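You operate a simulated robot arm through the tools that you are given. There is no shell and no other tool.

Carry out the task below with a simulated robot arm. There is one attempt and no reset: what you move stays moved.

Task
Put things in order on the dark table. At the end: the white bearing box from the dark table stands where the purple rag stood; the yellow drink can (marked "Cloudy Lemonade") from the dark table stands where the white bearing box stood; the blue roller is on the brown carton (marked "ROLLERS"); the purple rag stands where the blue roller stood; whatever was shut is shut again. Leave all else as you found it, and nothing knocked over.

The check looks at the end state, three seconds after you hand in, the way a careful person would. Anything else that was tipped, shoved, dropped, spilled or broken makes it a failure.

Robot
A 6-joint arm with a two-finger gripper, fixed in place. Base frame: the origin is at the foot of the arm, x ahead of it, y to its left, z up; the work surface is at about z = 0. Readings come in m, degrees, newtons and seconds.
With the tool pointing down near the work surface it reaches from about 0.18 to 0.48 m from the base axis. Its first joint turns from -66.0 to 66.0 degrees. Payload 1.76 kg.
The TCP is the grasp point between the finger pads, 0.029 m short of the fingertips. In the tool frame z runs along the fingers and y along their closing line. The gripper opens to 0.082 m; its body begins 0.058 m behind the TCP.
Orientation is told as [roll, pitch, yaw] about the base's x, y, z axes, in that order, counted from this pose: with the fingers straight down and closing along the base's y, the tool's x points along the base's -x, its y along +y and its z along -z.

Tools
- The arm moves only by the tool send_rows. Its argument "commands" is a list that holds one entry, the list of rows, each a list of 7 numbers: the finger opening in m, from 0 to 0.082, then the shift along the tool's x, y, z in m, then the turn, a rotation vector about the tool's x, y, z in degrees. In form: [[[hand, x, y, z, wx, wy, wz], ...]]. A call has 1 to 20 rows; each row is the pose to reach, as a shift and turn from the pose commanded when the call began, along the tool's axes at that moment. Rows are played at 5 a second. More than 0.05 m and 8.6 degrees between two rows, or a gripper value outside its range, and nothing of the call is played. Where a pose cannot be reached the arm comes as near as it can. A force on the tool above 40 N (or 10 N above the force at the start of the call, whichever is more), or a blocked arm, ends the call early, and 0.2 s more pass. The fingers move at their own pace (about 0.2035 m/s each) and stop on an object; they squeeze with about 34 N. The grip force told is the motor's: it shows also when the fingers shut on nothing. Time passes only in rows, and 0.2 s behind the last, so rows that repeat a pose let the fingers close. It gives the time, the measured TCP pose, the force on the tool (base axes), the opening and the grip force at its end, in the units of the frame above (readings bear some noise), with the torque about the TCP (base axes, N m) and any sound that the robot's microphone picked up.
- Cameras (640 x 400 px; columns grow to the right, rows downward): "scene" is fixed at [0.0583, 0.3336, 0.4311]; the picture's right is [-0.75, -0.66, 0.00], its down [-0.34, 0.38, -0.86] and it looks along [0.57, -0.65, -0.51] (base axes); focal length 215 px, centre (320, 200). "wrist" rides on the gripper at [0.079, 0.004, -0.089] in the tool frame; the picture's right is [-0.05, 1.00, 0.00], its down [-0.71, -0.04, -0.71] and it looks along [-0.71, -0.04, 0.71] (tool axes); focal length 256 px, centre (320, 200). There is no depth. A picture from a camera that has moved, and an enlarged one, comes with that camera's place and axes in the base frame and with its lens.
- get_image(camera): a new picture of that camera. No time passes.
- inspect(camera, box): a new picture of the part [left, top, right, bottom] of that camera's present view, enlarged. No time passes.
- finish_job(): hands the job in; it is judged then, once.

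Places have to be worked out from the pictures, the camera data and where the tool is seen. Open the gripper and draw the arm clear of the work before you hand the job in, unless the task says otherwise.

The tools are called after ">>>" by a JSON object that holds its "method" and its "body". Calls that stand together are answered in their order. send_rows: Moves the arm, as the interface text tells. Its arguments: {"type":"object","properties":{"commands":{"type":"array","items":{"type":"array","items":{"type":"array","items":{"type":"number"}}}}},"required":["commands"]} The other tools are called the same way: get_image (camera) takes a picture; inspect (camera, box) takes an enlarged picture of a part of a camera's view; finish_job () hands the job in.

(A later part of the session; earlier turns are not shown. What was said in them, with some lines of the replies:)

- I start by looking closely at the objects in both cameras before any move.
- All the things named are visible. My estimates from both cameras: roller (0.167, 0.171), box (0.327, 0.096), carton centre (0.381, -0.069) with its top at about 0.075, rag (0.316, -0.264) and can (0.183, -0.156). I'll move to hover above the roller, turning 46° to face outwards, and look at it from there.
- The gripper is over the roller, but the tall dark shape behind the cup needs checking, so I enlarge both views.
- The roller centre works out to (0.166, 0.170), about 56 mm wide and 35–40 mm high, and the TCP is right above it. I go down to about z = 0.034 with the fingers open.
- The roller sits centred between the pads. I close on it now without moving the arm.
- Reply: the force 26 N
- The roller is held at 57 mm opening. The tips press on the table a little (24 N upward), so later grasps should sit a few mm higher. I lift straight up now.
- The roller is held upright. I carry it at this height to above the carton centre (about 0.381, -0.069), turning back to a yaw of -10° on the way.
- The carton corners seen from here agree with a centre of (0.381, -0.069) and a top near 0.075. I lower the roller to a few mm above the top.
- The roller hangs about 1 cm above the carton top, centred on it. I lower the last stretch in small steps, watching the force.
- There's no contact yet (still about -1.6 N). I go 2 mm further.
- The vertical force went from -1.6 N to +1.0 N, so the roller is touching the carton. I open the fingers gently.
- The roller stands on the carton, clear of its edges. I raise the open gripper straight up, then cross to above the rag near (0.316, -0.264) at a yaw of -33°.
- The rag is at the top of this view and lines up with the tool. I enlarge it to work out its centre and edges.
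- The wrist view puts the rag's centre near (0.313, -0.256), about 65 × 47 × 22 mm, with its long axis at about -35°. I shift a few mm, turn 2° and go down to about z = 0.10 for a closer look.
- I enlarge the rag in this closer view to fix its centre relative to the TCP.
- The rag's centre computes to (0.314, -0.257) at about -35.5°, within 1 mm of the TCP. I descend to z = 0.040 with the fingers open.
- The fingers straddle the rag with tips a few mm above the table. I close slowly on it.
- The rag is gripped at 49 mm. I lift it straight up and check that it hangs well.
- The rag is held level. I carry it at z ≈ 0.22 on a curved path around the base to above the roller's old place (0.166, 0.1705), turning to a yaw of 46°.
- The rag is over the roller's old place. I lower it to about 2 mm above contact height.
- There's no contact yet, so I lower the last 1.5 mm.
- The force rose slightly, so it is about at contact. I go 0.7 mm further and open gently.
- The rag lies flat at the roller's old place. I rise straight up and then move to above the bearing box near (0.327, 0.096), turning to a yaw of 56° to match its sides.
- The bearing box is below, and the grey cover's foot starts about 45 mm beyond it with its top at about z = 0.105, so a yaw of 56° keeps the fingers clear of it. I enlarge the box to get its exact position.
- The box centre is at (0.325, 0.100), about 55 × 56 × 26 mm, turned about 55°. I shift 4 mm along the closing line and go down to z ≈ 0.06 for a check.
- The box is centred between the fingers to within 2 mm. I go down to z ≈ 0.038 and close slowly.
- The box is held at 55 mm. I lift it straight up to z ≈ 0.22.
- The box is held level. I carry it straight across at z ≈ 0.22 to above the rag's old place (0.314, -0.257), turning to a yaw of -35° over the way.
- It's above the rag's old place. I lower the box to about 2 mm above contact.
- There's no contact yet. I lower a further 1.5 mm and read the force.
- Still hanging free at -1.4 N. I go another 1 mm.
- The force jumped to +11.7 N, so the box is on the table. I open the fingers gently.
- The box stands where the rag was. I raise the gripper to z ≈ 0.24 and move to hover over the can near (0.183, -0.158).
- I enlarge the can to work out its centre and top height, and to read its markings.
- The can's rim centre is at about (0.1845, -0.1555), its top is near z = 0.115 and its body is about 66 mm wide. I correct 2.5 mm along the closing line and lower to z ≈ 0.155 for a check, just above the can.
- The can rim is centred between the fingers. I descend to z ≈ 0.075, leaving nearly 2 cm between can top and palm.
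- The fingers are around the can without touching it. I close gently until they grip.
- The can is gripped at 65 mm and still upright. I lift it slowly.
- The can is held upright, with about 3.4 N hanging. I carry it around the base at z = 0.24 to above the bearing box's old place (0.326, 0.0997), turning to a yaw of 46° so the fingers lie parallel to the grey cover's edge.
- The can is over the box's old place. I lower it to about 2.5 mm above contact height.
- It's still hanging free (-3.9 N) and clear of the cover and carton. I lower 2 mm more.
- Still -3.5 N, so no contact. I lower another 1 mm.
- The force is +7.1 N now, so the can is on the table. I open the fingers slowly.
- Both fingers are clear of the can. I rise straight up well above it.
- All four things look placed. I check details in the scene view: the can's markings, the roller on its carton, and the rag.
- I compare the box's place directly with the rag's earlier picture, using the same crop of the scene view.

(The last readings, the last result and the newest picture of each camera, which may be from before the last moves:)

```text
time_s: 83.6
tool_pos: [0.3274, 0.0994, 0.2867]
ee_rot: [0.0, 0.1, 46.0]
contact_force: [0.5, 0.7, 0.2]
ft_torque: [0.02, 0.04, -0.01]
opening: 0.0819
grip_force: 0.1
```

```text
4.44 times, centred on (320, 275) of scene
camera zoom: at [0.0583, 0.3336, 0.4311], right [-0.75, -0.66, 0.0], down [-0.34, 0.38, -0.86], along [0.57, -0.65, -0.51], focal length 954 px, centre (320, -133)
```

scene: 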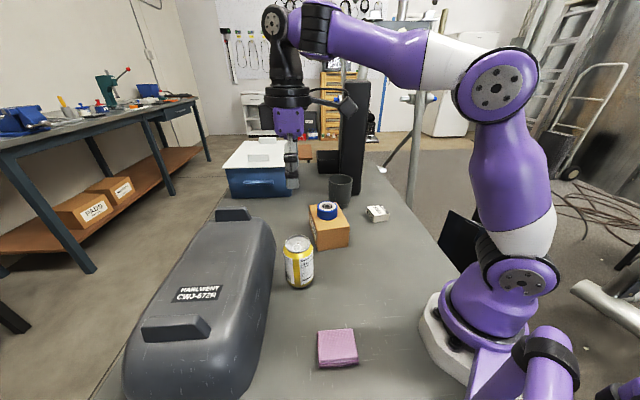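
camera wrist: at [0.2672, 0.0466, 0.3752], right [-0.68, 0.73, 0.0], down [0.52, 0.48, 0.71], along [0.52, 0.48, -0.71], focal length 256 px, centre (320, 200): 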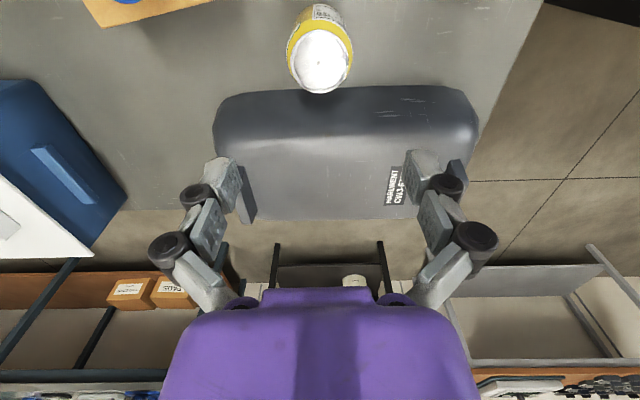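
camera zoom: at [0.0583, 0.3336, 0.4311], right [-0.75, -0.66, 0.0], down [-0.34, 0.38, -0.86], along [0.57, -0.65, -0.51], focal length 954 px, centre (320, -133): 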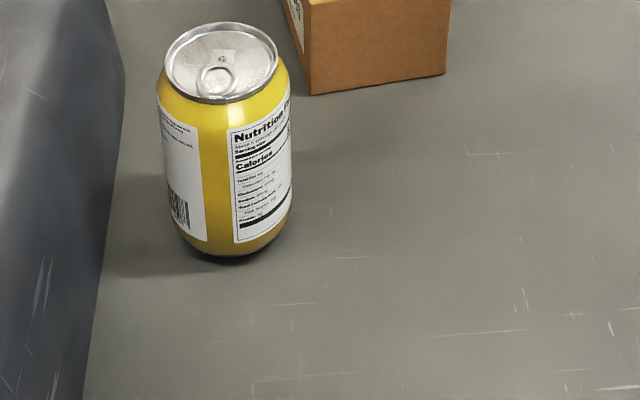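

The box sits within about 2 mm of the rag's old spot, and the can stands where the box was. I move the open gripper away from above the can to a free region near the base.

>>> {"method": "send_rows", "body": {"commands": [[[0.082, 0.0122, -0.0018, -0.001, 0, 0, 4], [0.082, 0.0243, -0.0036, -0.002, 0, 0, 8], [0.082, 0.0365, -0.0054, -0.003, 0, 0, 12], [0.082, 0.0486, -0.0072, -0.004, 0, 0, 16], [0.082, 0.0608, -0.009, -0.005, 0, 0, 20], [0.082, 0.0729, -0.0108, -0.006, 0, 0, 24], [0.082, 0.0851, -0.0127, -0.007, 0, 0, 28], [0.082, 0.0973, -0.0145, -0.008, 0, 0, 32], [0.082, 0.1094, -0.0163, -0.009, 0, 0, 36], [0.082, 0.1216, -0.0181, -0.01, 0, 0, 40], [0.082, 0.1337, -0.0199, -0.01, 0, 0, 44], [0.082, 0.1459, -0.0217, -0.01, 0, 0, 48], [0.082, 0.158, -0.0235, -0.01, 0, 0, 52], [0.082, 0.1702, -0.0253, -0.01, 0, 0, 56], [0.082, 0.1702, -0.0253, -0.01, 0, 0, 56]]]}}

>>> {"method": "get_image", "body": {"camera": "scene"}}

>>> {"method": "get_image", "body": {"camera": "wrist"}}

```text
time_s: 86.8
tool_pos: [0.225, -0.0388, 0.2938]
ee_rot: [-0.1, 0.0, -10.0]
contact_force: [-0.4, -0.3, -0.2]
ft_torque: [0.0, 0.01, -0.01]
opening: 0.082
grip_force: 0.0
```

```text
taken
```

scene: 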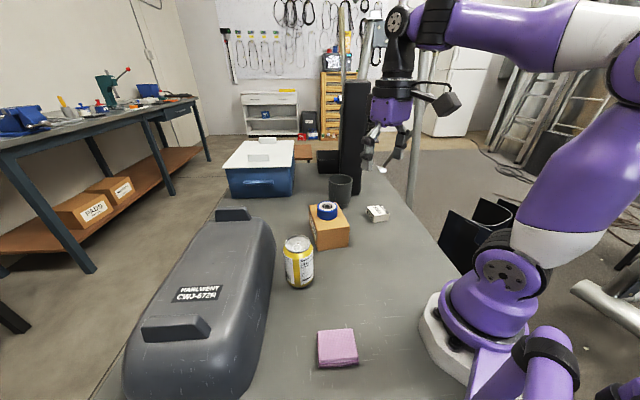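

```text
taken
camera wrist: at [0.1478, -0.0205, 0.3837], right [0.23, 0.97, 0.0], down [0.69, -0.16, 0.71], along [0.69, -0.16, -0.71], focal length 256 px, centre (320, 200)
```

wrist: 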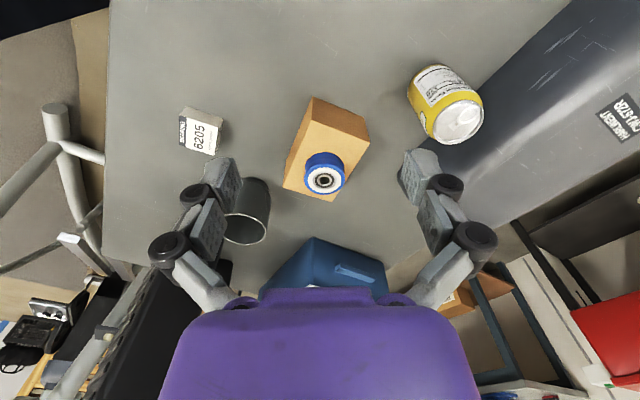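

The final pictures show the roller on its carton, the rag at the roller's old place, the box at the rag's and the can standing at the box's. The cup, cover, blue bin and the rest look untouched, and the open gripper is clear, so I hand the job in.

>>> {"method": "finish_job", "body": {}}

```text
The job is handed in.
```

The table is in order and the job is handed in; I have not seen the check's verdict. The final pictures show:

- **Blue roller:** standing on the brown "ROLLERS" carton, near the middle of its top.
- **Purple rag:** lying flat where the roller stood, within about 4 mm.
- **White bearing box:** where the rag was, within about 2 mm. It ended up turned about 90° from its original direction.
- **Yellow can:** upright where the bearing box stood, within a few millimetres and clear of the grey cover.

I never saw the "Cloudy Lemonade" side of the can; only its nutrition label and barcode faced the cameras. It was the only yellow can visible on the dark table, so I took it to be the right one.

I opened nothing. The cup, the grey cover, the blue bin and the other things look as they did at the start. The gripper is open and clear of the objects.
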